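You operate a simulated robot arm through the tools that you are given. There is no shell and no other tool. Be economical: measure what you need, move in short steps, check, and stop when the job is done.

The job below is to be done with a simulated two-armed robot. You get a single attempt, and the scene is never put back.

Task
Clear the armchair: bag on its hook, cream throw into the throw drawer of the chest.
Fine: shut the drawer again.

The check looks at the end state, three seconds after you hand in, the way a careful person would. Anything else that was tipped, shoved, dropped, spilled or broken makes it a failure.

Robot
Two 7-joint arms with two-finger parallel grippers on one trunk, on a base that drives. Base frame: it is fixed to the floor where the robot stands at the start and does not move with it; the origin is under the middle of the robot, x ahead of it, y to its left, z up. Readings come in mm, degrees, newtons and seconds.
The left shoulder is at the start at [50, 209, 946], the right one opposite. With the tool pointing down near the work surface each hand reaches from about 100 to 860 mm from the robot's upright axis, wherever it stands, measured 20 degrees to its own side. Places, roughly: armchair seat [900, -200, 400]; inside of the throw drawer [-500, -600, 300]; peg of the bag hook [0, -600, 1000]; throw drawer of the chest [-500, -500, 400]. Payload 4.4 kg a hand.
Tool frame (each hand has its own): the origin (TCP) lies between the finger pads and is the grasp point; the fingertips stand 23 mm ahead of it; z points along the fingers, y is the line along which they close. The gripper opens to 94 mm. The fingers are 38 mm wide and 10 mm thick; the gripper's body (54 by 96 mm) begins 39 mm behind the TCP.
Orientation is that of the tool frame in the base frame, as a unit quaternion [x, y, z, w]. With the fingers straight down and closing along the base's y, the tool's x points along the base's -x, its y along +y and its z along -z.

Tools
- The arms move only by the tool nudge_tool. It takes "left_targets", "right_targets" or both (then of equal length, played together; a hand with none holds still); each is a list of rows, each an object of numbers (a shift or turn left out is 0, a gripper value left out holds the last): "dx", "dy", "dz": the shift along the tool's x, y, z in mm; "wx", "wy", "wz": the turn, a rotation vector about the tool's x, y, z in degrees; "gripper": the finger opening in mm, from 0 to 94. In form: [{"dx": .., "dy": .., "dz": .., "wx": .., "wy": .., "wz": .., "gripper": ..}, ...]. A call has 1 to 20 rows; each row shifts and turns the commanded pose from where the row before left it, along the tool's axes as they then stand. Rows are played at 5 a second. More than 50 mm and 8.6 degrees between two rows, or a gripper value outside its range, and nothing of the call is played. Where a pose cannot be reached the arm comes as near as it can. A force on the tool above 90 N (or 10 N above the force at the start of the call, whichever is more), or a blocked arm, ends the call early, and 0.2 s more pass. Each finger travels about 108 mm/s and halts on what it meets, pressing with about 28 N; the grip force reading is that of the motor and also rises with nothing between the fingers. The clock runs only during rows and for 0.2 s after the last one: add rows that do not move to give the fingers time. It gives the time, the measured TCP pose, the force on the tool (base axes), the opening and the grip force at its end, in the units of the frame above (readings bear some noise), with the torque about the TCP (base axes, N m) and any sound that the robot's microphone picked up.
- Cameras (640 x 400 px; columns grow to the right, rows downward): "scene" is now at [109.8, -75.6, 1118.7]; the picture's right is [-0.87, -0.49, 0.00], its down [-0.27, 0.48, -0.84] and it looks along [0.41, -0.73, -0.55] (base axes); focal length 214 px, centre (320, 200). "left" rides on the left gripper at [86, -16, -74] in its tool frame; the picture's right is [0.18, 0.98, 0.00], its down [-0.58, 0.11, -0.81] and it looks along [-0.79, 0.15, 0.59] (tool axes); focal length 243 px, centre (320, 200). "right" rides on the right gripper at [86, 16, -74] in its tool frame; the picture's right is [-0.18, 0.98, 0.00], its down [-0.58, -0.11, -0.81] and it looks along [-0.79, -0.15, 0.59] (tool axes); focal length 243 px, centre (320, 200). There is no depth. A picture from a camera that has moved, and an enlarged one, comes with that camera's place and axes in the base frame and with its lens.
- snapshot(camera): a new picture of that camera. The clock stands still meanwhile.
- move_column(by): slides the trunk up (or, below 0, down) by that many mm; the arms and the scene camera ride with it, the base frame stays. It gives what a move gives, with no picture.
- base_move(legs): drives the robot by 1 to 6 legs, each [ahead, left, turn to the left] in mm, mm and degrees, along the robot's own axes; the way and the turn of a leg run together, so that a leg with both is an arc; at most 1500 mm and 180 degrees a leg. The arms and the cameras ride along, it lands a little off, and it stops where it bumps. It gives what a move gives.
- pan_tilt(pan, tilt): turns the head with the scene camera to pan (to the left, within 80 degrees either way) and tilt (down, from -29 to 69), counted from straight ahead of the robot. It gives what a move gives.
- close_up(camera, box): a new picture of the part [left, top, right, bottom] of that camera's present view, enlarged. The clock stands still meanwhile.
- sign_off(): hands the job in; it is judged then, once.

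Go step by step. Nothing tells you exact positions but the pictures and the camera data: compare them with the known pose of the tool, close in by small moves and look again before you grip or let go. The budget is 120 turns and 92 pictures, counting those below and the enlarged ones. Unless the task says otherwise, let go and move clear before handing in, and close with one line.

The tools are called after ">>>" as a command line: name --argument value ..., lists and objects as JSON in quotes. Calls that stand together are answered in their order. nudge_tool: Moves the arms, as the interface text tells. Its arguments: {"type":"object","properties":{"left_targets":{"type":"array","items":{"type":"object","properties":{"dx":{"type":"number"},"dy":{"type":"number"},"dz":{"type":"number"},"wx":{"type":"number"},"wy":{"type":"number"},"wz":{"type":"number"},"gripper":{"type":"number"}}}},"right_targets":{"type":"array","items":{"type":"object","properties":{"dx":{"type":"number"},"dy":{"type":"number"},"dz":{"type":"number"},"wx":{"type":"number"},"wy":{"type":"number"},"wz":{"type":"number"},"gripper":{"type":"number"}}}}},"required":[]} The other tools are called the same way: move_column (by) slides the trunk up or down; base_move (legs) drives the base; pan_tilt (pan, tilt) turns the head that bears the scene camera; snapshot (camera) takes a picture; close_up (camera, box) takes an enlarged picture of a part of a camera's view; sign_off () hands the job in.

At the start:

```text
time_s: 0.0
left_ee_pos: [587.8, -43.2, 1176.0]
left_tcp_rot: [0.001, 1.0, 0.0, 0.001]
left_contact_force: [0.4, 1.1, 0.7]
left_torque: [0.0, -0.02, 0.03]
left_grip_width: 93.9
left_grasp_force: 0.1
right_ee_pos: [387.3, -476.5, 1198.9]
right_tcp_rot: [0.0, 1.0, -0.001, 0.0]
right_contact_force: [0.8, 0.4, -0.6]
right_torque: [0.01, -0.01, -0.02]
right_grip_width: 94.1
right_grasp_force: 0.1
trunk travel left (down, up): [-25.0, 538.0]
robot x, y, heading: [-2.8, 0.7, 0.3]
head pan, tilt: [-60.6, 33.3]
```

scene: 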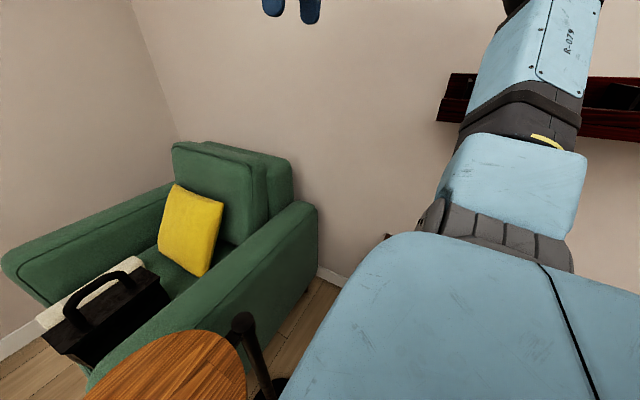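
right: 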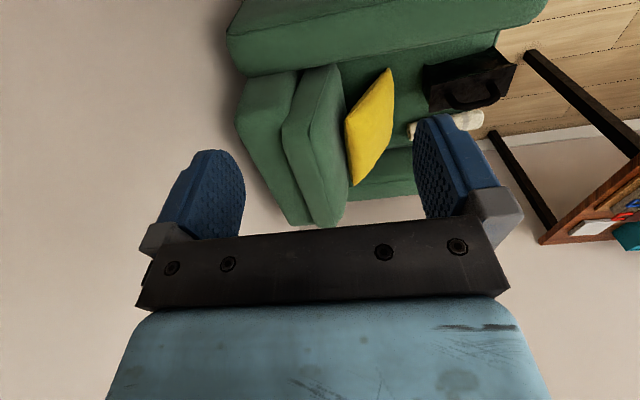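
left: 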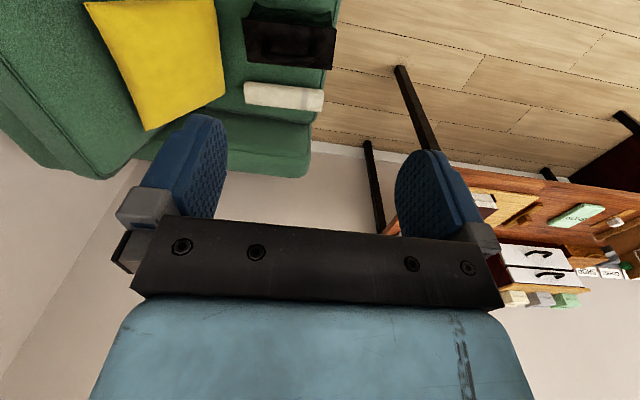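

I see the armchair ahead with a dark bag and the cream throw on its seat. I'll look around first: the armchair, the hook and the chest.

>>> pan_tilt --pan -15 --tilt 35

>>> snapshot --camera "scene"

>>> pan_tilt --pan -80 --tilt 20

>>> snapshot --camera "scene"

```text
time_s: 1.1
left_ee_pos: [588.5, -43.4, 1176.1]
left_tcp_rot: [-0.001, 1.0, 0.0, 0.0]
left_contact_force: [-0.6, 0.1, 0.3]
left_torque: [-0.02, -0.01, 0.01]
left_grip_width: 94.2
left_grasp_force: 0.1
right_ee_pos: [388.1, -476.3, 1198.6]
right_tcp_rot: [0.0, 1.0, 0.0, 0.0]
right_contact_force: [0.9, -0.7, -0.2]
right_torque: [-0.04, 0.01, -0.03]
right_grip_width: 94.0
right_grasp_force: 0.1
trunk travel left (down, up): [-25.0, 538.0]
robot x, y, heading: [-2.2, -1.0, -0.0]
head pan, tilt: [-15.0, 35.0]
```

```text
88 pictures are left
camera scene: at [151.2, -21.0, 1116.0], right [-0.26, -0.97, 0.0], down [-0.55, 0.15, -0.82], along [0.79, -0.21, -0.57], focal length 214 px, centre (320, 200)
```

scene: 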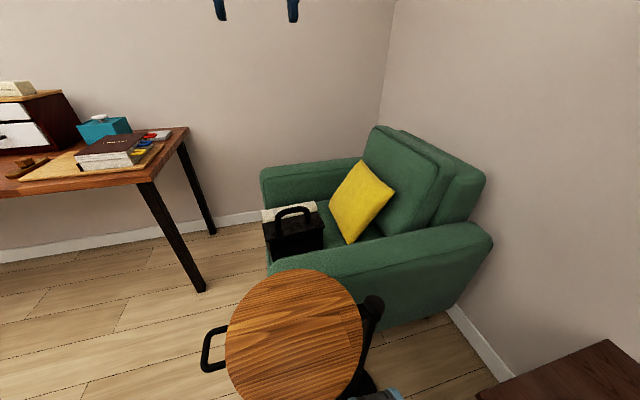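

```text
time_s: 2.5
left_ee_pos: [587.7, -42.2, 1175.9]
left_tcp_rot: [0.0, 1.0, -0.001, 0.0]
left_contact_force: [0.3, 0.7, -0.6]
left_torque: [-0.01, 0.0, -0.02]
left_grip_width: 93.9
left_grasp_force: 0.0
right_ee_pos: [386.5, -476.5, 1197.8]
right_tcp_rot: [0.0, 1.0, 0.0, 0.0]
right_contact_force: [-0.2, 0.4, -0.1]
right_torque: [0.02, -0.03, 0.02]
right_grip_width: 94.2
right_grasp_force: 0.1
trunk travel left (down, up): [-25.0, 538.0]
robot x, y, heading: [0.2, -2.6, 0.2]
head pan, tilt: [-80.0, 20.0]
```

```text
87 pictures are left
camera scene: at [82.4, -89.8, 1139.9], right [-0.98, -0.17, 0.0], down [-0.06, 0.34, -0.94], along [0.16, -0.93, -0.34], focal length 214 px, centre (320, 200)
```

scene: 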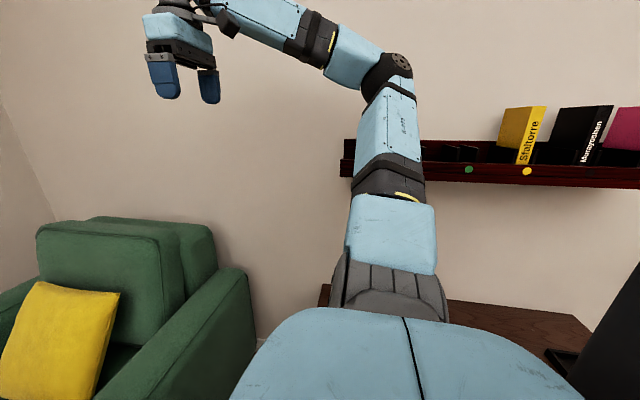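

The hook area is hidden behind the right arm, so I'll draw the right hand in and look again.

>>> nudge_tool --right_targets '[{"dy": 45}, {"dy": 45}, {"dy": 45}, {"dy": 45}]'

>>> snapshot --camera "scene"

>>> base_move --legs '[[0, 0, -35]]'

>>> snapshot --camera "scene"

```text
time_s: 3.5
left_ee_pos: [587.8, -42.7, 1175.5]
left_tcp_rot: [0.001, 1.0, -0.001, 0.0]
left_contact_force: [-0.1, 0.6, 0.1]
left_torque: [-0.01, 0.01, 0.05]
left_grip_width: 93.9
left_grasp_force: 0.1
right_ee_pos: [388.2, -293.6, 1198.7]
right_tcp_rot: [0.0, 1.0, 0.0, -0.001]
right_contact_force: [0.0, 0.4, 0.6]
right_torque: [-0.01, 0.0, 0.01]
right_grip_width: 94.2
right_grasp_force: 0.0
trunk travel left (down, up): [-25.0, 538.0]
robot x, y, heading: [-1.0, 2.5, 0.1]
head pan, tilt: [-80.0, 20.0]
```

```text
86 pictures are left
camera scene: at [82.5, -88.9, 1139.9], right [-0.98, -0.17, 0.0], down [-0.06, 0.34, -0.94], along [0.16, -0.93, -0.34], focal length 214 px, centre (320, 200)
```

scene: 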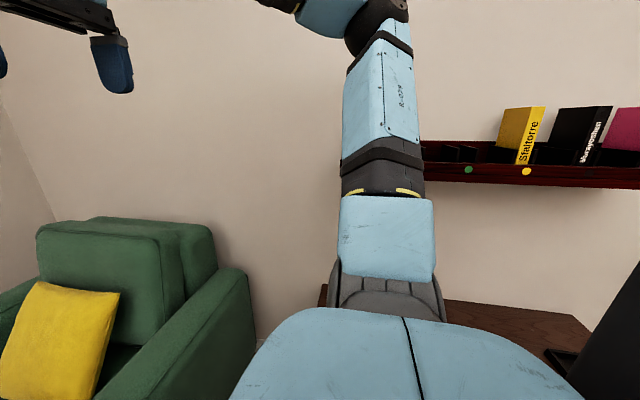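

```text
time_s: 5.6
left_ee_pos: [454.9, -376.2, 1175.5]
left_tcp_rot: [0.304, 0.953, -0.001, 0.0]
left_contact_force: [0.0, 0.1, -0.4]
left_torque: [0.0, -0.02, 0.01]
left_grip_width: 94.1
left_grasp_force: 0.1
right_ee_pos: [145.6, -466.0, 1198.5]
right_tcp_rot: [0.304, 0.953, 0.0, 0.0]
right_contact_force: [0.3, 0.0, -0.3]
right_torque: [-0.03, -0.03, -0.02]
right_grip_width: 94.1
right_grasp_force: 0.0
trunk travel left (down, up): [-25.0, 538.0]
robot x, y, heading: [1.5, 0.6, -35.5]
head pan, tilt: [-80.0, 20.0]
```

```text
85 pictures are left
camera scene: at [13.6, -121.4, 1139.9], right [-0.9, 0.43, 0.0], down [0.15, 0.31, -0.94], along [-0.4, -0.85, -0.34], focal length 214 px, centre (320, 200)
```

scene: 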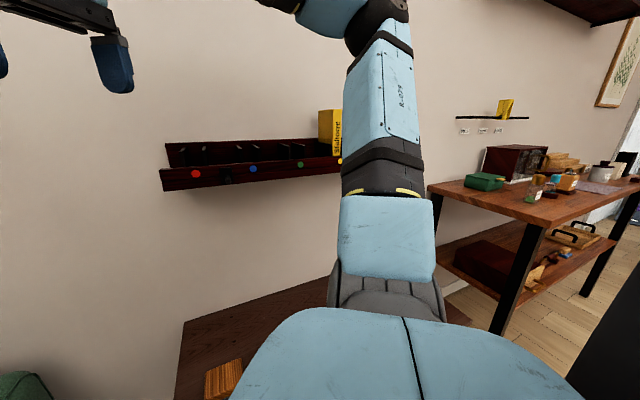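

A wall rack with coloured dots and a low dark chest are coming into view. I'll turn further and face them with the head, so that the arm is out of the way.

>>> base_move --legs '[[0, 0, -55]]'

>>> pan_tilt --pan -5 --tilt 30

>>> snapshot --camera "scene"

```text
time_s: 8.4
left_ee_pos: [-43.3, -588.8, 1176.2]
left_tcp_rot: [0.707, 0.707, 0.0, 0.0]
left_contact_force: [0.5, 0.5, 0.2]
left_torque: [-0.04, 0.05, 0.01]
left_grip_width: 94.0
left_grasp_force: 0.1
right_ee_pos: [-296.5, -388.2, 1200.4]
right_tcp_rot: [0.708, 0.706, 0.0, 0.0]
right_contact_force: [-0.1, 0.6, 0.0]
right_torque: [-0.03, 0.02, 0.0]
right_grip_width: 94.0
right_grasp_force: 0.0
trunk travel left (down, up): [-25.0, 538.0]
robot x, y, heading: [1.7, 1.5, -90.0]
head pan, tilt: [-80.0, 20.0]
```

```text
time_s: 9.9
left_ee_pos: [-44.2, -587.9, 1174.9]
left_tcp_rot: [0.707, 0.707, 0.0, 0.0]
left_contact_force: [0.1, 1.0, -0.1]
left_torque: [0.0, 0.03, 0.01]
left_grip_width: 94.0
left_grasp_force: 0.0
right_ee_pos: [-295.7, -386.6, 1197.8]
right_tcp_rot: [0.708, 0.706, 0.0, 0.0]
right_contact_force: [0.1, 0.1, 0.3]
right_torque: [0.02, 0.04, -0.01]
right_grip_width: 94.3
right_grasp_force: 0.0
trunk travel left (down, up): [-25.0, 538.0]
robot x, y, heading: [2.3, -1.1, -89.9]
head pan, tilt: [-5.0, 30.0]
```

```text
84 pictures are left
camera scene: at [-9.3, -155.6, 1123.8], right [-1.0, 0.09, 0.0], down [0.04, 0.5, -0.87], along [-0.08, -0.86, -0.5], focal length 214 px, centre (320, 200)
```

scene: 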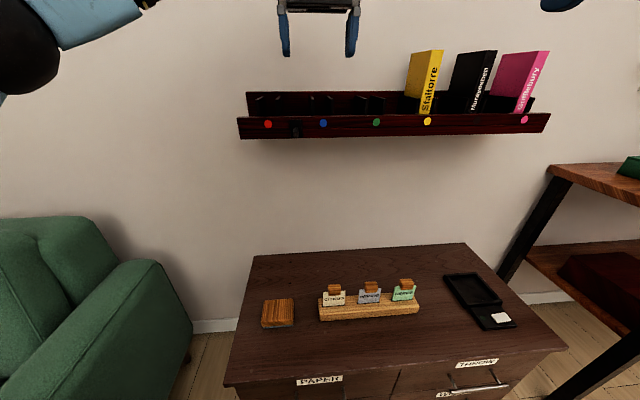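

The chest with labelled drawers stands right ahead, and something dark hangs under the rack rail at left. I'll zoom on both.

>>> close_up --camera "scene" --box '[230, 80, 390, 180]'

>>> pan_tilt --pan -20 --tilt 66

>>> snapshot --camera "scene"

```text
4.00 times, centred on (310, 130) of scene
camera zoom: at [-9.3, -155.6, 1123.8], right [-1.0, 0.09, 0.0], down [0.04, 0.5, -0.87], along [-0.08, -0.86, -0.5], focal length 858 px, centre (360, 480)
```

zoom: 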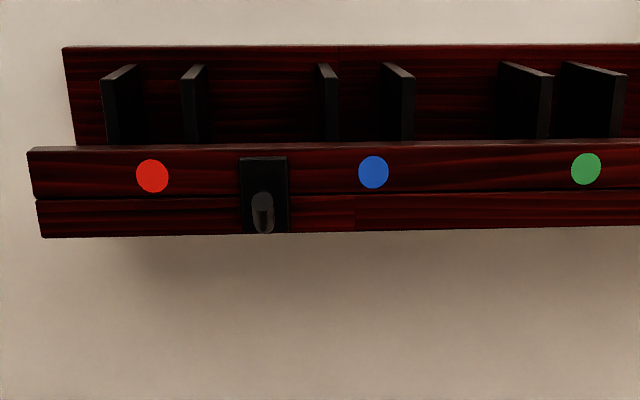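

```text
time_s: 10.9
left_ee_pos: [-44.1, -588.4, 1175.0]
left_tcp_rot: [0.707, 0.707, 0.0, 0.0]
left_contact_force: [-0.1, -0.2, 0.0]
left_torque: [0.04, -0.03, 0.0]
left_grip_width: 93.9
left_grasp_force: 0.1
right_ee_pos: [-295.7, -387.4, 1198.3]
right_tcp_rot: [0.708, 0.706, 0.0, 0.0]
right_contact_force: [-0.6, 0.7, -0.4]
right_torque: [-0.01, 0.0, 0.0]
right_grip_width: 93.9
right_grasp_force: 0.0
trunk travel left (down, up): [-25.0, 538.0]
robot x, y, heading: [2.0, 2.9, -89.9]
head pan, tilt: [-20.0, 66.0]
```

```text
82 pictures are left
camera scene: at [-21.6, -121.4, 1075.2], right [-0.94, 0.34, 0.0], down [0.31, 0.86, -0.41], along [-0.14, -0.38, -0.91], focal length 214 px, centre (320, 200)
```

scene: 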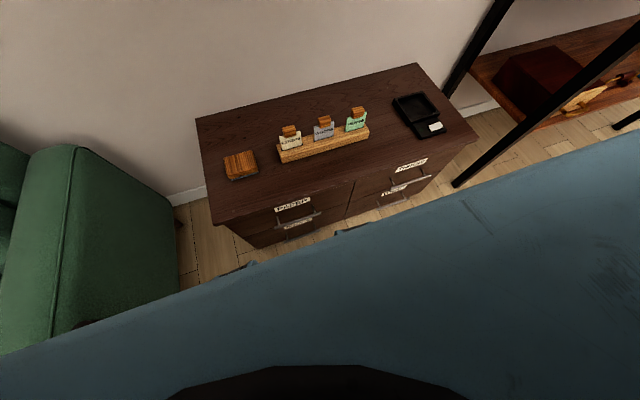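

I'll zoom on the drawer labels.

>>> close_up --camera "scene" --box '[260, 140, 460, 250]'

>>> snapshot --camera "right"

>>> snapshot --camera "left"

```text
3.20 times, centred on (360, 195) of scene
camera zoom: at [-21.6, -121.4, 1075.2], right [-0.94, 0.34, 0.0], down [0.31, 0.86, -0.41], along [-0.14, -0.38, -0.91], focal length 686 px, centre (192, 216)
```

zoom: 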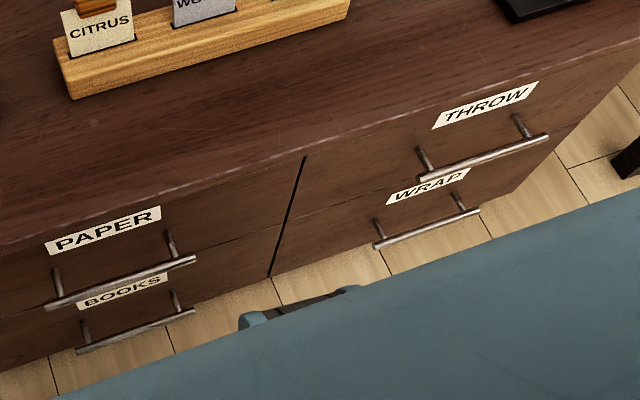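

```text
80 pictures are left
camera right: at [-279.6, -300.5, 1273.5], right [0.98, -0.19, 0.0], down [-0.11, -0.58, 0.81], along [-0.15, -0.79, -0.59], focal length 243 px, centre (320, 200)
```

right: 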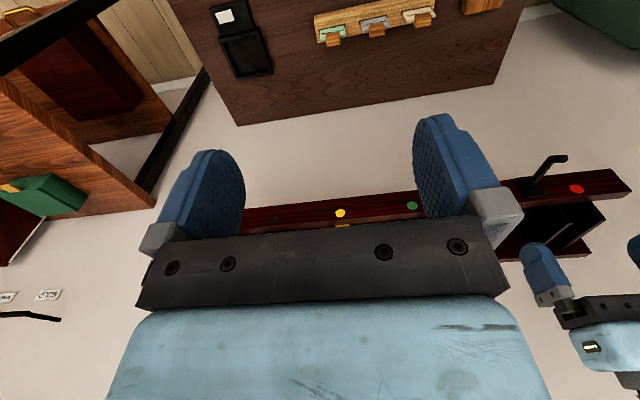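

```text
79 pictures are left
camera left: at [-60.5, -501.7, 1249.8], right [0.98, 0.18, 0.0], down [0.11, -0.58, 0.81], along [0.15, -0.79, -0.59], focal length 243 px, centre (320, 200)
```

left: 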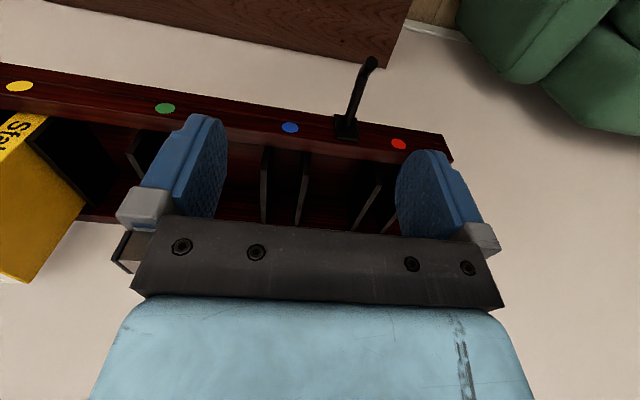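

Labels read PAPER/BOOKS on the left and THROW/WRAP on the right, so the throw drawer is the top right one; the peg tip triangulates to about [0, -590, 1030]. A round side table stands before the armchair, so I'll go around it to the chair's open side (+y). I'll check the floor there first.

>>> base_move --legs '[[0, 0, 90]]'

>>> pan_tilt --pan 60 --tilt 35

>>> snapshot --camera "scene"

>>> pan_tilt --pan 5 --tilt 50

>>> snapshot --camera "scene"

```text
time_s: 15.1
left_ee_pos: [586.6, -58.5, 1176.0]
left_tcp_rot: [0.012, 1.0, 0.001, 0.0]
left_contact_force: [0.2, 0.3, 0.3]
left_torque: [-0.01, -0.01, 0.0]
left_grip_width: 94.0
left_grasp_force: 0.0
right_ee_pos: [380.5, -303.5, 1198.1]
right_tcp_rot: [0.012, 1.0, 0.0, 0.0]
right_contact_force: [0.4, -0.2, 0.0]
right_torque: [-0.01, -0.03, -0.01]
right_grip_width: 93.9
right_grasp_force: 0.1
trunk travel left (down, up): [-25.0, 538.0]
robot x, y, heading: [-0.1, -2.0, -1.6]
head pan, tilt: [-20.0, 66.0]
```

```text
time_s: 16.6
left_ee_pos: [587.5, -57.1, 1174.6]
left_tcp_rot: [0.012, 1.0, 0.001, 0.0]
left_contact_force: [1.1, -0.7, 0.1]
left_torque: [0.04, -0.01, 0.04]
left_grip_width: 93.8
left_grasp_force: 0.0
right_ee_pos: [380.2, -303.6, 1198.3]
right_tcp_rot: [0.012, 1.0, 0.0, 0.001]
right_contact_force: [-0.2, 0.0, 0.0]
right_torque: [0.01, -0.02, 0.01]
right_grip_width: 93.8
right_grasp_force: 0.0
trunk travel left (down, up): [-25.0, 538.0]
robot x, y, heading: [-0.9, 1.3, -1.5]
head pan, tilt: [60.0, 35.0]
```

```text
78 pictures are left
camera scene: at [112.1, 75.4, 1116.0], right [0.85, -0.52, 0.0], down [-0.3, -0.49, -0.82], along [0.43, 0.7, -0.57], focal length 214 px, centre (320, 200)
```

scene: 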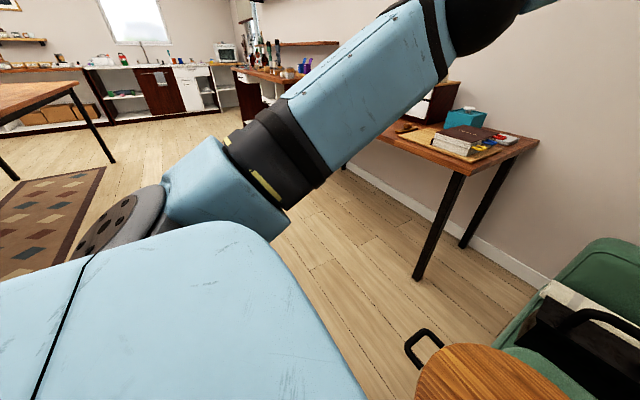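

```text
time_s: 17.9
left_ee_pos: [586.1, -56.9, 1175.2]
left_tcp_rot: [0.012, 1.0, 0.0, 0.0]
left_contact_force: [0.2, -0.5, 0.1]
left_torque: [0.04, 0.01, -0.01]
left_grip_width: 94.0
left_grasp_force: 0.0
right_ee_pos: [380.2, -304.8, 1198.0]
right_tcp_rot: [0.012, 1.0, 0.0, 0.001]
right_contact_force: [-0.2, 0.4, 0.0]
right_torque: [0.0, 0.01, -0.02]
right_grip_width: 94.1
right_grasp_force: 0.0
trunk travel left (down, up): [-25.0, 538.0]
robot x, y, heading: [-4.5, 3.1, -1.4]
head pan, tilt: [5.0, 50.0]
```

```text
77 pictures are left
camera scene: at [143.0, 5.1, 1094.3], right [0.06, -1.0, 0.0], down [-0.76, -0.05, -0.64], along [0.64, 0.04, -0.77], focal length 214 px, centre (320, 200)
```

scene: 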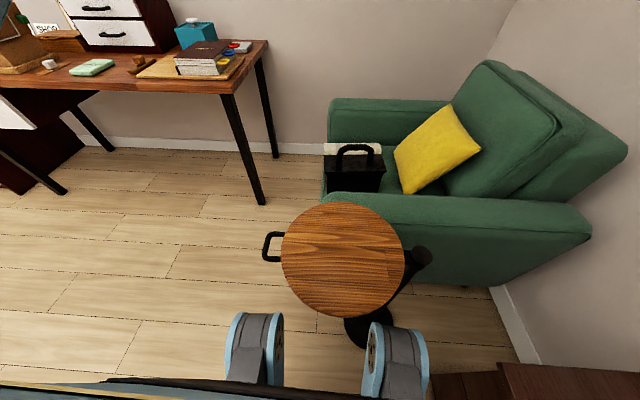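

The floor to the left of the round table is clear, up to the desk leg at about [1080, 474]. I'll go to about [745, 500] and turn to face the chair.

>>> base_move --legs '[[0, 510, 0], [0, 0, -88.6], [0, 745, 0]]'

>>> pan_tilt --pan 0 --tilt 48

>>> snapshot --camera "scene"

>>> snapshot --camera "left"

>>> snapshot --camera "right"

```text
time_s: 32.0
left_ee_pos: [613.6, -83.0, 1175.3]
left_tcp_rot: [0.703, 0.711, 0.0, 0.0]
left_contact_force: [-0.4, 0.2, -0.7]
left_torque: [-0.02, -0.02, 0.0]
left_grip_width: 94.1
left_grasp_force: 0.0
right_ee_pos: [359.7, 115.2, 1198.1]
right_tcp_rot: [0.704, 0.71, 0.001, 0.0]
right_contact_force: [-0.1, 0.4, 0.1]
right_torque: [-0.01, -0.02, -0.03]
right_grip_width: 94.1
right_grasp_force: 0.0
trunk travel left (down, up): [-25.0, 538.0]
robot x, y, heading: [653.5, 509.3, -89.5]
head pan, tilt: [5.0, 50.0]
stopped in leg 3: the robot was blocked; the commanded pose is now the measured one
```

```text
time_s: 32.7
left_ee_pos: [614.0, -82.2, 1174.7]
left_tcp_rot: [0.704, 0.71, 0.0, 0.0]
left_contact_force: [0.1, -0.7, -0.1]
left_torque: [0.02, 0.02, 0.01]
left_grip_width: 93.9
left_grasp_force: 0.0
right_ee_pos: [360.2, 114.5, 1197.1]
right_tcp_rot: [0.704, 0.71, 0.0, 0.001]
right_contact_force: [0.2, -0.5, -0.5]
right_torque: [-0.01, -0.02, -0.02]
right_grip_width: 93.9
right_grasp_force: 0.0
trunk travel left (down, up): [-25.0, 538.0]
robot x, y, heading: [650.8, 508.6, -89.3]
head pan, tilt: [0.0, 48.0]
```

```text
76 pictures are left
camera scene: at [652.6, 362.0, 1097.0], right [-1.0, -0.01, 0.0], down [-0.01, 0.74, -0.67], along [0.01, -0.67, -0.74], focal length 214 px, centre (320, 200)
```

scene: 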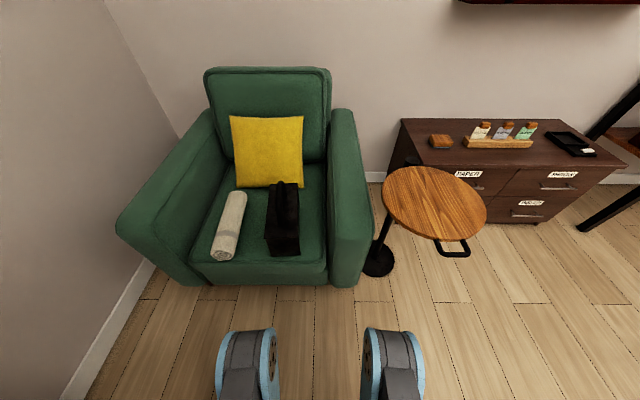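

```text
75 pictures are left
camera left: at [596.4, 4.4, 1249.5], right [0.98, 0.19, 0.0], down [0.11, -0.58, 0.81], along [0.16, -0.79, -0.59], focal length 243 px, centre (320, 200)
```

left: 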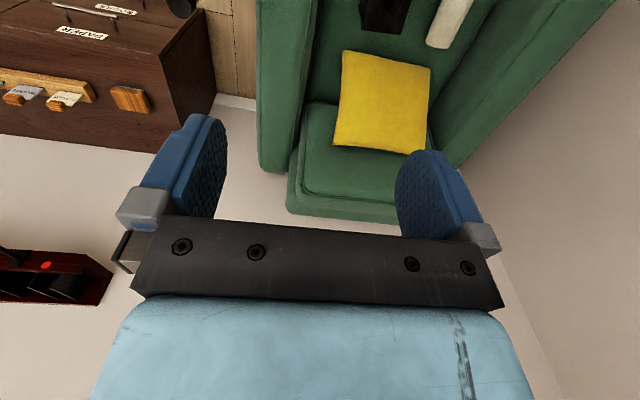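

```text
74 pictures are left
camera right: at [375.5, 202.7, 1273.4], right [0.98, -0.18, 0.0], down [-0.1, -0.58, 0.81], along [-0.14, -0.79, -0.59], focal length 243 px, centre (320, 200)
```

right: 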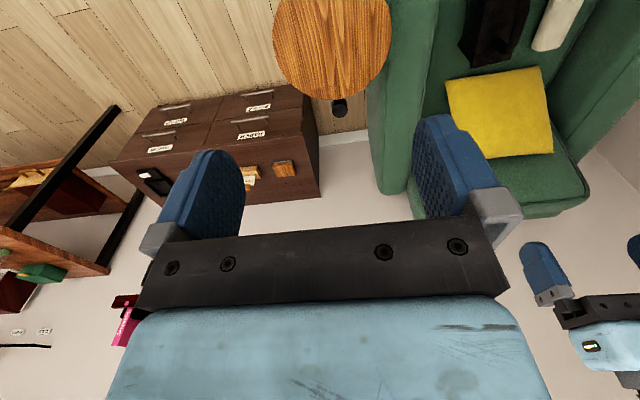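

The robot was blocked at x=653, presumably at the desk; from here both things are in reach anyway. I'll back off a bit and look at the desk.

>>> base_move --legs '[[0, -20, 0]]'

>>> close_up --camera "scene" --box '[180, 150, 380, 275]'

>>> pan_tilt --pan 75 --tilt 45

>>> snapshot --camera "scene"

```text
time_s: 33.5
left_ee_pos: [594.3, -81.8, 1175.9]
left_tcp_rot: [0.704, 0.711, 0.0, 0.0]
left_contact_force: [-0.2, -0.8, -0.9]
left_torque: [0.03, -0.02, -0.02]
left_grip_width: 94.2
left_grasp_force: 0.1
right_ee_pos: [340.9, 114.9, 1197.2]
right_tcp_rot: [0.704, 0.71, 0.0, 0.001]
right_contact_force: [-0.5, -0.7, -0.8]
right_torque: [0.01, -0.01, -0.03]
right_grip_width: 94.0
right_grasp_force: 0.1
trunk travel left (down, up): [-25.0, 538.0]
robot x, y, heading: [633.5, 503.7, -89.5]
head pan, tilt: [0.0, 48.0]
```

```text
3.20 times, centred on (280, 212) of scene
camera zoom: at [632.5, 361.8, 1097.0], right [-1.0, -0.01, 0.0], down [-0.01, 0.74, -0.67], along [0.01, -0.67, -0.74], focal length 686 px, centre (448, 160)
```

zoom: 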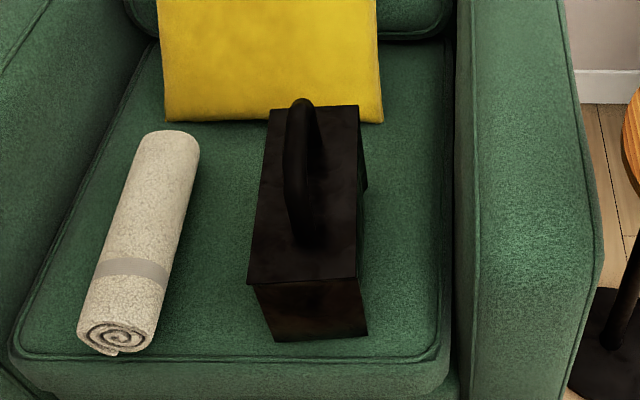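

```text
time_s: 35.0
left_ee_pos: [594.9, -82.9, 1175.2]
left_tcp_rot: [0.704, 0.71, 0.0, 0.0]
left_contact_force: [0.8, 0.6, -0.3]
left_torque: [-0.02, 0.03, -0.02]
left_grip_width: 93.9
left_grasp_force: 0.1
right_ee_pos: [341.0, 115.0, 1199.1]
right_tcp_rot: [0.704, 0.71, 0.001, 0.001]
right_contact_force: [0.8, -0.4, 0.3]
right_torque: [0.0, -0.02, 0.02]
right_grip_width: 93.7
right_grasp_force: 0.1
trunk travel left (down, up): [-25.0, 538.0]
robot x, y, heading: [630.1, 507.3, -89.1]
head pan, tilt: [75.0, 45.0]
```

```text
72 pictures are left
camera scene: at [710.9, 420.3, 1101.2], right [-0.25, -0.97, 0.0], down [-0.68, 0.18, -0.71], along [0.68, -0.18, -0.71], focal length 214 px, centre (320, 200)
```

scene: 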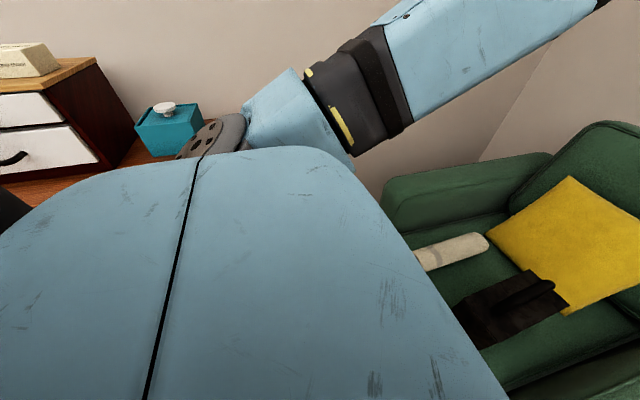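

The bag is a dark box with an arched handle running along y (yawed about 6°), centred near [787, -108]; the rolled throw lies near [990, -90]. I'll bring the right hand over the handle and the left over the throw, staying high.

>>> nudge_tool --right_targets '[{"dy": 44, "dx": -22}, {"dy": 44, "dx": -22}, {"dy": 44, "dx": -22}, {"dy": 44, "dx": -22}, {"dy": 44, "dx": -22}, {"dy": 44, "dx": -22}, {"dy": 44, "dx": -22}, {"dy": 44, "dx": -22}, {"dy": 44, "dx": -22}, {"dy": 44, "dx": -22}, {"dz": 45}, {"dz": 45}, {"dz": 45}, {"dz": 45}, {"dz": 45}, {"dz": 45}, {"dz": 45, "wz": -6}]' --left_targets '[{"dy": 40}, {"dy": 40}, {"dy": 40}, {"dy": 40}, {"dy": 40}, {"dy": 40}, {"dy": 40}, {"dy": 40}, {"dy": 40}, {"dy": 40}, {"dz": 40}, {"dz": 40}, {"dz": 40}, {"dz": 40}, {"dz": 40}, {"dz": 40}, {"dz": 40}]'

>>> pan_tilt --pan 0 --tilt 45

>>> snapshot --camera "scene"

>>> snapshot --camera "right"

>>> snapshot --camera "left"

```text
time_s: 38.6
left_ee_pos: [995.6, -78.5, 895.7]
left_tcp_rot: [0.704, 0.71, 0.0, 0.0]
left_contact_force: [-0.7, 0.5, 0.0]
left_torque: [0.0, -0.03, -0.02]
left_grip_width: 93.8
left_grasp_force: 0.1
right_ee_pos: [473.3, 33.4, 854.5]
right_tcp_rot: [0.666, 0.746, 0.002, -0.001]
right_contact_force: [0.1, 0.0, 0.7]
right_torque: [-0.01, -0.01, 0.02]
right_grip_width: 94.3
right_grasp_force: 0.1
right hand out of reach, approached as far as the arm can: row 4, 5, 6, 7, 8, 9, 10
trunk travel left (down, up): [-25.0, 538.0]
robot x, y, heading: [632.7, 505.6, -89.7]
head pan, tilt: [75.0, 45.0]
```

```text
time_s: 40.1
left_ee_pos: [996.3, -78.2, 895.5]
left_tcp_rot: [0.704, 0.71, 0.0, 0.0]
left_contact_force: [0.1, -0.6, 0.0]
left_torque: [0.03, -0.02, 0.03]
left_grip_width: 94.1
left_grasp_force: 0.1
right_ee_pos: [472.6, 34.0, 856.2]
right_tcp_rot: [0.666, 0.746, 0.0, 0.001]
right_contact_force: [-0.4, 0.7, -0.1]
right_torque: [0.02, 0.01, -0.03]
right_grip_width: 93.9
right_grasp_force: 0.1
trunk travel left (down, up): [-25.0, 538.0]
robot x, y, heading: [632.3, 503.7, -89.4]
head pan, tilt: [0.0, 45.0]
```

```text
71 pictures are left
camera scene: at [633.0, 359.3, 1101.2], right [-1.0, -0.01, 0.0], down [-0.01, 0.71, -0.71], along [0.01, -0.71, -0.71], focal length 214 px, centre (320, 200)
```

scene: 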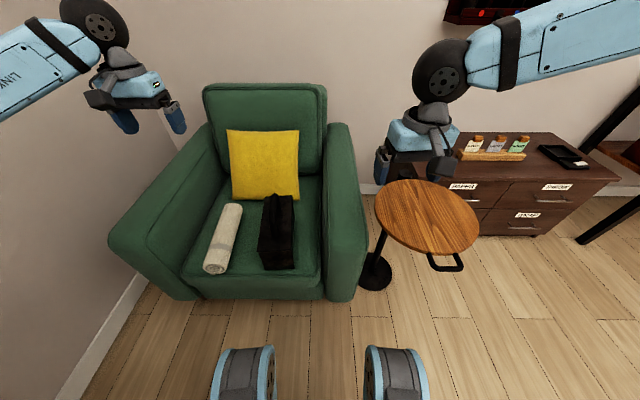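

```text
70 pictures are left
camera right: at [479.1, 121.5, 931.5], right [1.0, -0.07, 0.0], down [-0.04, -0.59, 0.81], along [-0.06, -0.8, -0.59], focal length 243 px, centre (320, 200)
```

right: 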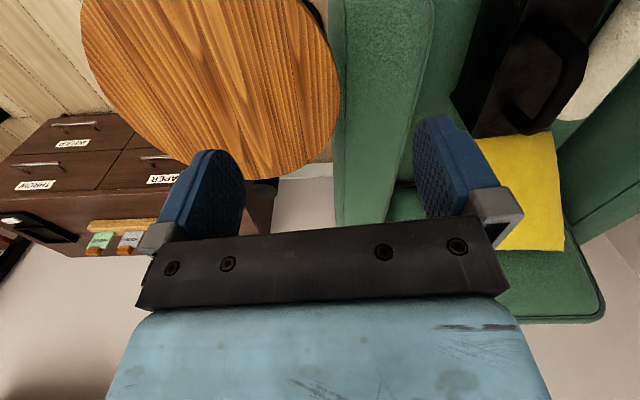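

```text
69 pictures are left
camera left: at [977.5, 8.3, 969.7], right [0.98, 0.19, 0.0], down [0.11, -0.58, 0.81], along [0.16, -0.79, -0.59], focal length 243 px, centre (320, 200)
```

left: 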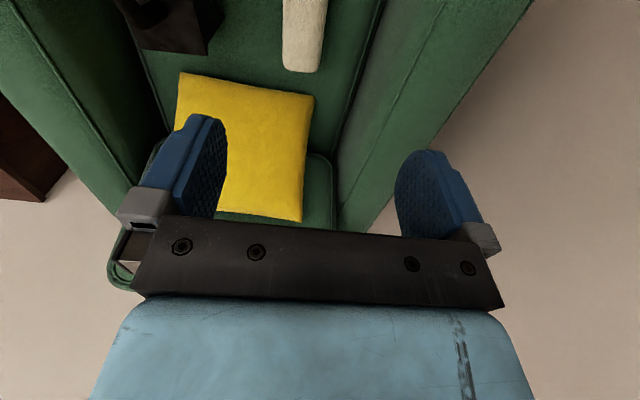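

The right arm can't cross over that far, so I'll pull the left hand in and turn the base about 22° to the left; then the bag lies to the right and the throw to the left.

>>> nudge_tool --left_targets '[{"dy": -40}, {"dy": -40}, {"dy": -40}, {"dy": -40}, {"dy": -40}]'

>>> base_move --legs '[[0, 0, 22]]'

```text
time_s: 41.3
left_ee_pos: [793.8, -79.2, 897.5]
left_tcp_rot: [0.703, 0.711, 0.001, 0.0]
left_contact_force: [-1.0, -0.3, -0.5]
left_torque: [0.0, 0.02, 0.01]
left_grip_width: 93.9
left_grasp_force: 0.0
right_ee_pos: [473.5, 33.0, 856.2]
right_tcp_rot: [0.666, 0.746, 0.0, 0.0]
right_contact_force: [0.6, 0.0, 0.9]
right_torque: [-0.01, -0.01, -0.04]
right_grip_width: 93.8
right_grasp_force: 0.1
trunk travel left (down, up): [-25.0, 538.0]
robot x, y, heading: [632.7, 506.3, -89.3]
head pan, tilt: [0.0, 45.0]
```

```text
time_s: 42.9
left_ee_pos: [1005.1, 25.8, 897.2]
left_tcp_rot: [0.554, 0.833, 0.0, 0.0]
left_contact_force: [0.0, 0.5, 0.0]
left_torque: [0.0, 0.01, -0.04]
left_grip_width: 93.9
left_grasp_force: 0.1
right_ee_pos: [665.1, 9.1, 856.8]
right_tcp_rot: [0.509, 0.861, 0.0, 0.0]
right_contact_force: [-0.4, -0.5, -0.5]
right_torque: [0.01, -0.04, 0.01]
right_grip_width: 94.1
right_grasp_force: 0.1
trunk travel left (down, up): [-25.0, 538.0]
robot x, y, heading: [632.3, 508.1, -66.8]
head pan, tilt: [0.0, 45.0]
```

Both hands now stand well. I'll align each with its object (tool y at about 6°), centre above it and come down to about z 720.

>>> nudge_tool --right_targets '[{"dx": -40, "dy": 12.6}, {"dx": -40, "dy": 12.6}, {"dx": -40, "dy": 12.6}, {"dx": -40, "dy": 12.6}, {"wz": 7.6}, {"wz": 7.6}, {"wz": 7.6}, {"dz": 40}, {"dz": 40}, {"dz": 40}]' --left_targets '[{"dx": -28, "dy": -18}, {"dx": -28, "dy": -18}, {"dx": -28, "dy": -18}, {"dx": -28, "dy": -18}, {"wz": 8}, {"wz": 8.5}, {"dz": 40}, {"dz": 40}, {"dz": 40}, {"dz": 40}]'

>>> pan_tilt --pan 0 --tilt 45

>>> snapshot --camera "scene"

>>> snapshot --camera "right"

>>> snapshot --camera "left"

```text
time_s: 45.0
left_ee_pos: [981.6, -106.1, 738.1]
left_tcp_rot: [0.667, 0.745, 0.0, 0.0]
left_contact_force: [0.4, -0.6, 0.5]
left_torque: [-0.01, 0.06, 0.02]
left_grip_width: 94.1
left_grasp_force: 0.1
right_ee_pos: [683.9, -97.0, 759.4]
right_tcp_rot: [0.669, 0.743, 0.0, 0.0]
right_contact_force: [0.1, 0.7, -0.1]
right_torque: [-0.01, -0.04, 0.02]
right_grip_width: 93.7
right_grasp_force: 0.0
right hand out of reach, approached as far as the arm can: row 2, 3, 4, 8, 9, 10
trunk travel left (down, up): [-25.0, 538.0]
robot x, y, heading: [634.5, 505.8, -66.9]
head pan, tilt: [0.0, 45.0]
```

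```text
time_s: 45.6
left_ee_pos: [982.0, -106.7, 739.3]
left_tcp_rot: [0.667, 0.745, 0.0, 0.0]
left_contact_force: [0.5, 0.0, 0.1]
left_torque: [0.02, -0.03, 0.01]
left_grip_width: 94.2
left_grasp_force: 0.0
right_ee_pos: [683.3, -97.1, 759.0]
right_tcp_rot: [0.669, 0.743, 0.001, 0.0]
right_contact_force: [-0.3, -0.1, 0.5]
right_torque: [-0.01, -0.01, -0.03]
right_grip_width: 94.0
right_grasp_force: 0.1
trunk travel left (down, up): [-25.0, 538.0]
robot x, y, heading: [631.1, 505.6, -66.9]
head pan, tilt: [0.0, 45.0]
```

```text
68 pictures are left
camera scene: at [689.2, 371.0, 1101.2], right [-0.92, -0.39, 0.0], down [-0.27, 0.65, -0.71], along [0.27, -0.65, -0.71], focal length 214 px, centre (320, 200)
```

scene: 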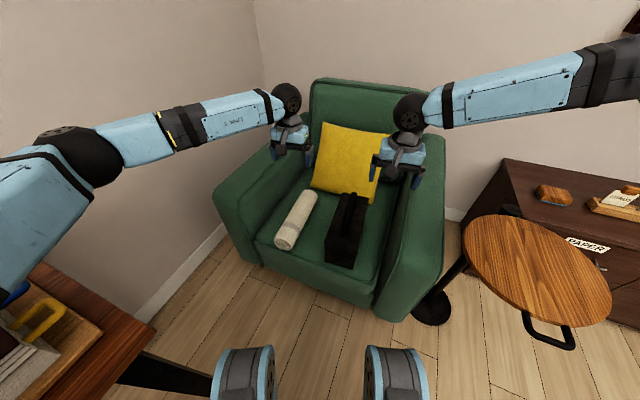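

```text
67 pictures are left
camera right: at [690.7, -7.8, 834.7], right [1.0, -0.08, 0.0], down [-0.05, -0.59, 0.81], along [-0.06, -0.8, -0.59], focal length 243 px, centre (320, 200)
```

right: 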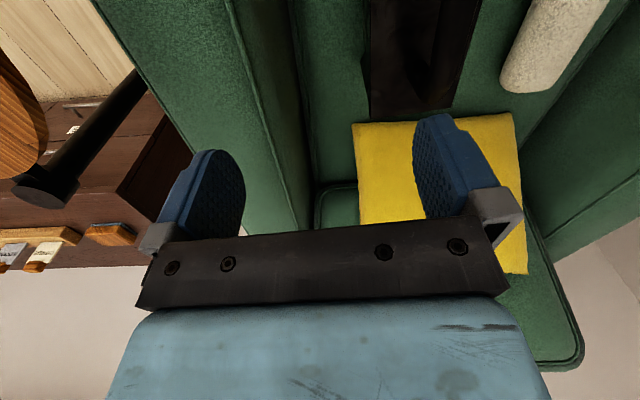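

```text
66 pictures are left
camera left: at [955.2, -21.5, 813.1], right [0.96, 0.29, 0.0], down [0.17, -0.57, 0.81], along [0.23, -0.77, -0.59], focal length 243 px, centre (320, 200)
```

left: 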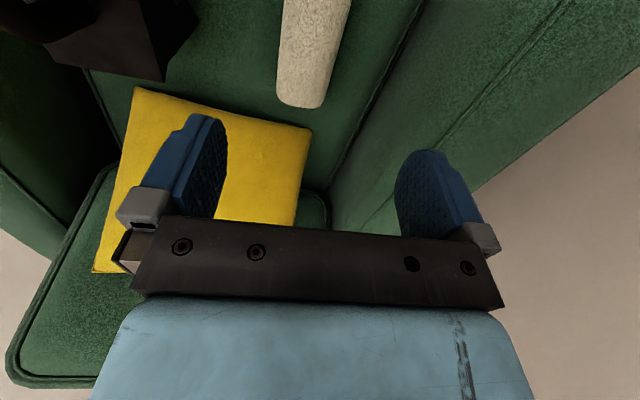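

The left hand is well centred over the throw. I'll do the throw first with the left hand, stopping just above it to check.

>>> nudge_tool --left_targets '[{"dx": -10, "dz": 40}, {"dz": 40}, {"dz": 40}, {"dz": 40}, {"dz": 40}, {"dz": 15}]'

>>> snapshot --camera "left"

>>> close_up --camera "scene" --box '[220, 120, 420, 280]'

```text
time_s: 47.0
left_ee_pos: [982.1, -114.3, 522.9]
left_tcp_rot: [0.667, 0.745, 0.0, 0.0]
left_contact_force: [-0.8, 0.3, -0.3]
left_torque: [-0.02, 0.0, -0.01]
left_grip_width: 94.1
left_grasp_force: 0.1
right_ee_pos: [684.0, -95.9, 759.2]
right_tcp_rot: [0.668, 0.744, 0.001, 0.0]
right_contact_force: [0.0, -0.6, -0.5]
right_torque: [0.01, 0.0, 0.0]
right_grip_width: 94.0
right_grasp_force: 0.0
trunk travel left (down, up): [-25.0, 538.0]
robot x, y, heading: [633.1, 507.3, -67.1]
head pan, tilt: [0.0, 45.0]
```

```text
65 pictures are left
camera left: at [956.3, -31.2, 598.0], right [0.96, 0.29, 0.0], down [0.17, -0.57, 0.81], along [0.23, -0.77, -0.59], focal length 243 px, centre (320, 200)
```

left: 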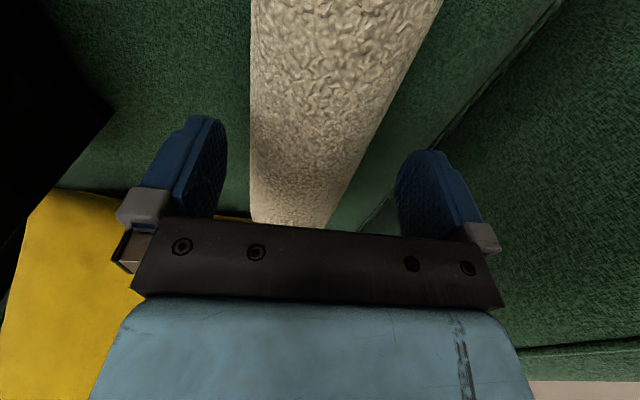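

```text
2.50 times, centred on (320, 200) of scene
camera zoom: at [689.2, 370.9, 1101.2], right [-0.92, -0.39, 0.0], down [-0.27, 0.65, -0.71], along [0.27, -0.65, -0.71], focal length 536 px, centre (320, 200)
```

zoom: 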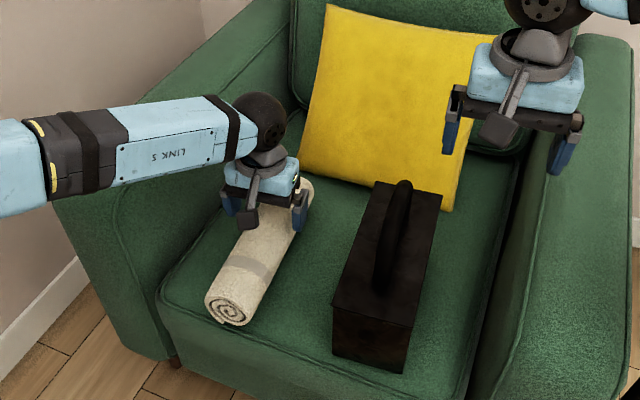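

The roll measures about 73 mm across with its axis near z 474, centred between the fingers. I'll lower about 45 mm and close.

>>> nudge_tool --left_targets '[{"dz": 15}, {"dz": 15}, {"dz": 15}, {"gripper": 60}, {"gripper": 50}, {"gripper": 40}]'

>>> snapshot --camera "left"

```text
time_s: 48.5
left_ee_pos: [983.2, -116.1, 477.8]
left_tcp_rot: [0.667, 0.745, 0.0, -0.001]
left_contact_force: [-1.6, 0.5, 5.6]
left_torque: [-0.08, 0.12, -0.24]
left_grip_width: 84.8
left_grasp_force: 28.4
right_ee_pos: [684.4, -95.4, 759.8]
right_tcp_rot: [0.669, 0.743, 0.0, 0.0]
right_contact_force: [0.0, -0.3, 0.0]
right_torque: [0.01, -0.01, 0.02]
right_grip_width: 93.9
right_grasp_force: 0.1
trunk travel left (down, up): [-25.0, 538.0]
robot x, y, heading: [631.0, 505.2, -67.3]
head pan, tilt: [0.0, 45.0]
```

```text
63 pictures are left
camera left: at [955.7, -32.0, 551.9], right [0.96, 0.29, 0.0], down [0.17, -0.57, 0.81], along [0.23, -0.77, -0.59], focal length 243 px, centre (320, 200)
```

left: 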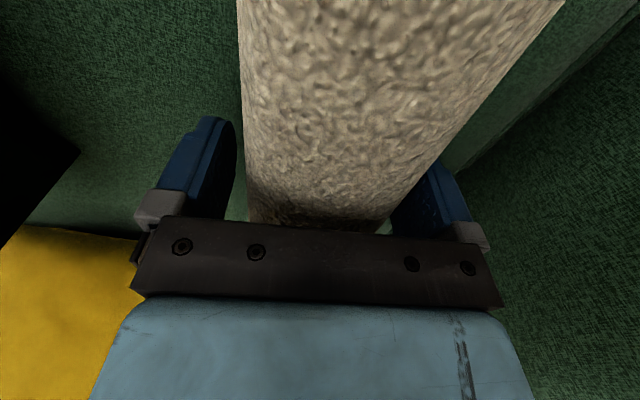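

The fingers touch at 85 mm with the pads' tips about at the roll's middle. I'll reopen, go 18 mm deeper and regrip.

>>> nudge_tool --left_targets '[{"gripper": 94}, {"dz": 9}, {"dz": 9}, {"gripper": 60}, {"gripper": 40}, {"gripper": 30}]'

>>> nudge_tool --left_targets '[{"dz": -10}, {"dz": -20}, {"dz": -30}]'

>>> snapshot --camera "left"

>>> close_up --camera "scene" --box '[220, 120, 420, 280]'

```text
time_s: 49.9
left_ee_pos: [982.5, -116.9, 469.2]
left_tcp_rot: [0.668, 0.744, -0.003, 0.005]
left_contact_force: [-4.5, 16.5, 73.5]
left_torque: [2.53, 1.02, -2.07]
left_grip_width: 84.8
left_grasp_force: 28.1
right_ee_pos: [682.5, -92.6, 764.3]
right_tcp_rot: [0.669, 0.743, 0.0, 0.004]
right_contact_force: [0.3, -0.3, -0.1]
right_torque: [-0.03, 0.0, 0.0]
right_grip_width: 93.8
right_grasp_force: 0.1
trunk travel left (down, up): [-25.0, 538.0]
robot x, y, heading: [632.1, 505.9, -67.3]
head pan, tilt: [0.0, 45.0]
```

```text
time_s: 50.6
left_ee_pos: [982.1, -112.8, 515.4]
left_tcp_rot: [0.667, 0.745, 0.001, -0.001]
left_contact_force: [0.6, -0.1, -2.4]
left_torque: [-0.08, -0.01, 0.04]
left_grip_width: 84.4
left_grasp_force: 28.3
right_ee_pos: [682.7, -95.4, 758.9]
right_tcp_rot: [0.669, 0.743, 0.001, -0.001]
right_contact_force: [-0.4, -0.1, 0.0]
right_torque: [0.02, -0.02, -0.01]
right_grip_width: 93.9
right_grasp_force: 0.0
trunk travel left (down, up): [-25.0, 538.0]
robot x, y, heading: [634.4, 508.5, -67.3]
head pan, tilt: [0.0, 45.0]
```

```text
62 pictures are left
camera left: at [955.7, -29.6, 590.5], right [0.96, 0.29, 0.0], down [0.17, -0.57, 0.8], along [0.24, -0.77, -0.59], focal length 243 px, centre (320, 200)
```

left: 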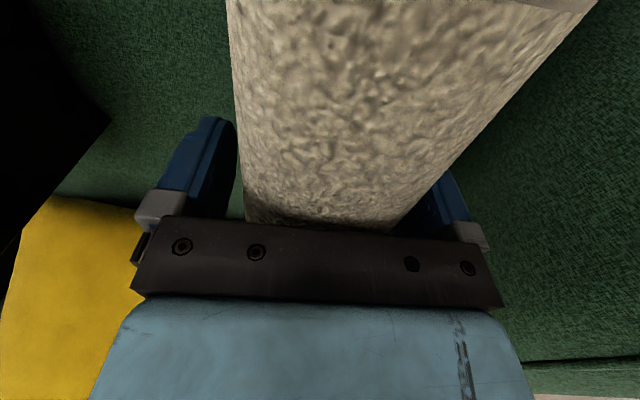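

```text
2.50 times, centred on (320, 200) of scene
camera zoom: at [689.3, 370.9, 1100.8], right [-0.92, -0.39, 0.0], down [-0.27, 0.65, -0.71], along [0.27, -0.65, -0.71], focal length 536 px, centre (320, 200)
```

zoom: 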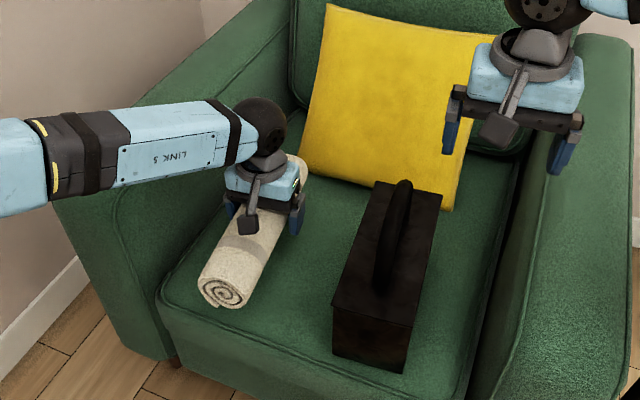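

The throw is held and lifted. I'll raise it and draw it in, then turn left a bit so the right arm can get over the bag.

>>> nudge_tool --left_targets '[{"dz": -40}, {"dz": -40}, {"dz": -40}, {"dz": -40}, {"dz": -40}, {"dz": -40}, {"dz": -40}, {"dz": -40}, {"dz": -40}, {"dx": 40}, {"dx": 40}, {"dx": 40}]' --right_targets '[{"dz": -30}, {"dz": -30}, {"dz": 0}, {"dz": 0}, {"dz": 0}, {"dz": 0}, {"dz": 0}, {"dz": 0}, {"dz": 0}, {"dz": 0}, {"dz": 0}, {"dz": 0}]'

>>> base_move --legs '[[0, 0, 15]]'

>>> snapshot --camera "scene"

```text
time_s: 53.2
left_ee_pos: [969.0, 3.2, 877.8]
left_tcp_rot: [0.668, 0.744, 0.0, 0.0]
left_contact_force: [0.8, 0.1, -2.4]
left_torque: [-0.09, -0.06, 0.0]
left_grip_width: 83.9
left_grasp_force: 27.8
right_ee_pos: [684.8, -97.1, 819.5]
right_tcp_rot: [0.669, 0.743, 0.0, -0.001]
right_contact_force: [0.4, -0.5, -0.5]
right_torque: [0.02, 0.0, -0.03]
right_grip_width: 94.1
right_grasp_force: 0.1
trunk travel left (down, up): [-25.0, 538.0]
robot x, y, heading: [630.4, 506.3, -67.1]
head pan, tilt: [0.0, 45.0]
```

```text
time_s: 54.5
left_ee_pos: [1086.7, 106.2, 878.5]
left_tcp_rot: [0.565, 0.825, 0.0, 0.0]
left_contact_force: [0.4, 0.9, -2.0]
left_torque: [-0.01, -0.02, -0.01]
left_grip_width: 83.8
left_grasp_force: 28.4
right_ee_pos: [836.3, -62.5, 817.8]
right_tcp_rot: [0.568, 0.823, 0.001, 0.0]
right_contact_force: [-0.1, -0.1, -0.2]
right_torque: [-0.01, 0.03, 0.02]
right_grip_width: 94.1
right_grasp_force: 0.1
trunk travel left (down, up): [-25.0, 538.0]
robot x, y, heading: [634.3, 507.1, -52.4]
head pan, tilt: [0.0, 45.0]
```

```text
60 pictures are left
camera scene: at [722.6, 390.3, 1101.2], right [-0.79, -0.61, 0.0], down [-0.43, 0.56, -0.71], along [0.43, -0.56, -0.71], focal length 214 px, centre (320, 200)
```

scene: 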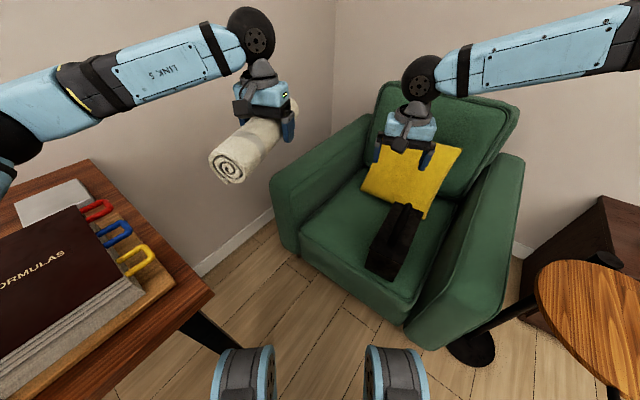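

I'll place the right hand above the bag's handle, align and lower to about z 700 for a look.

>>> nudge_tool --right_targets '[{"dx": -12, "dy": -31}, {"dx": -13, "dy": -31}, {"wz": 7.4}, {"wz": 7.4}, {"dz": 30}, {"dz": 30}, {"dz": 40}]'

>>> snapshot --camera "right"

>>> close_up --camera "scene" --box '[320, 60, 520, 300]'

```text
time_s: 56.1
left_ee_pos: [1085.6, 104.6, 877.7]
left_tcp_rot: [0.565, 0.825, 0.001, -0.001]
left_contact_force: [0.2, -0.4, -2.0]
left_torque: [-0.06, -0.01, -0.03]
left_grip_width: 83.7
left_grasp_force: 28.3
right_ee_pos: [786.4, -108.2, 719.5]
right_tcp_rot: [0.669, 0.743, 0.0, -0.001]
right_contact_force: [0.1, -0.6, 0.6]
right_torque: [0.02, -0.02, 0.01]
right_grip_width: 94.0
right_grasp_force: 0.1
trunk travel left (down, up): [-25.0, 538.0]
robot x, y, heading: [631.5, 505.2, -52.5]
head pan, tilt: [0.0, 45.0]
```

```text
59 pictures are left
camera right: at [792.7, -20.7, 794.0], right [1.0, -0.08, 0.0], down [-0.05, -0.59, 0.81], along [-0.07, -0.8, -0.59], focal length 243 px, centre (320, 200)
```

right: 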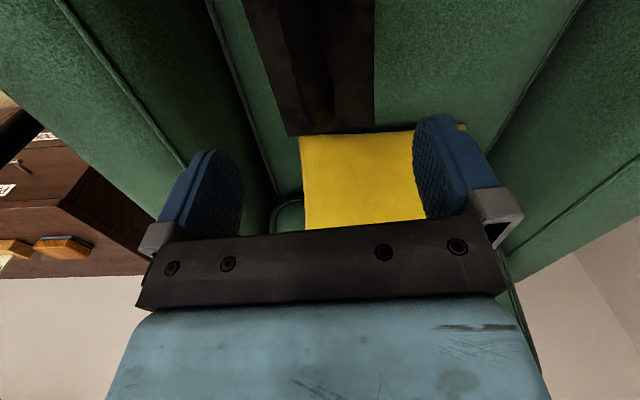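

```text
1.67 times, centred on (420, 180) of scene
camera zoom: at [722.5, 389.6, 1101.1], right [-0.79, -0.61, 0.0], down [-0.43, 0.56, -0.71], along [0.43, -0.56, -0.71], focal length 358 px, centre (153, 233)
```

zoom: 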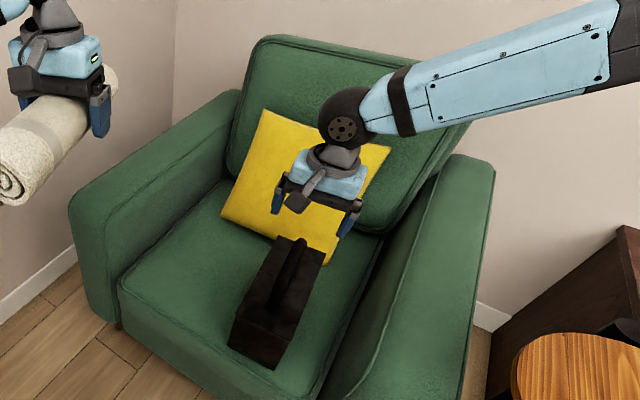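

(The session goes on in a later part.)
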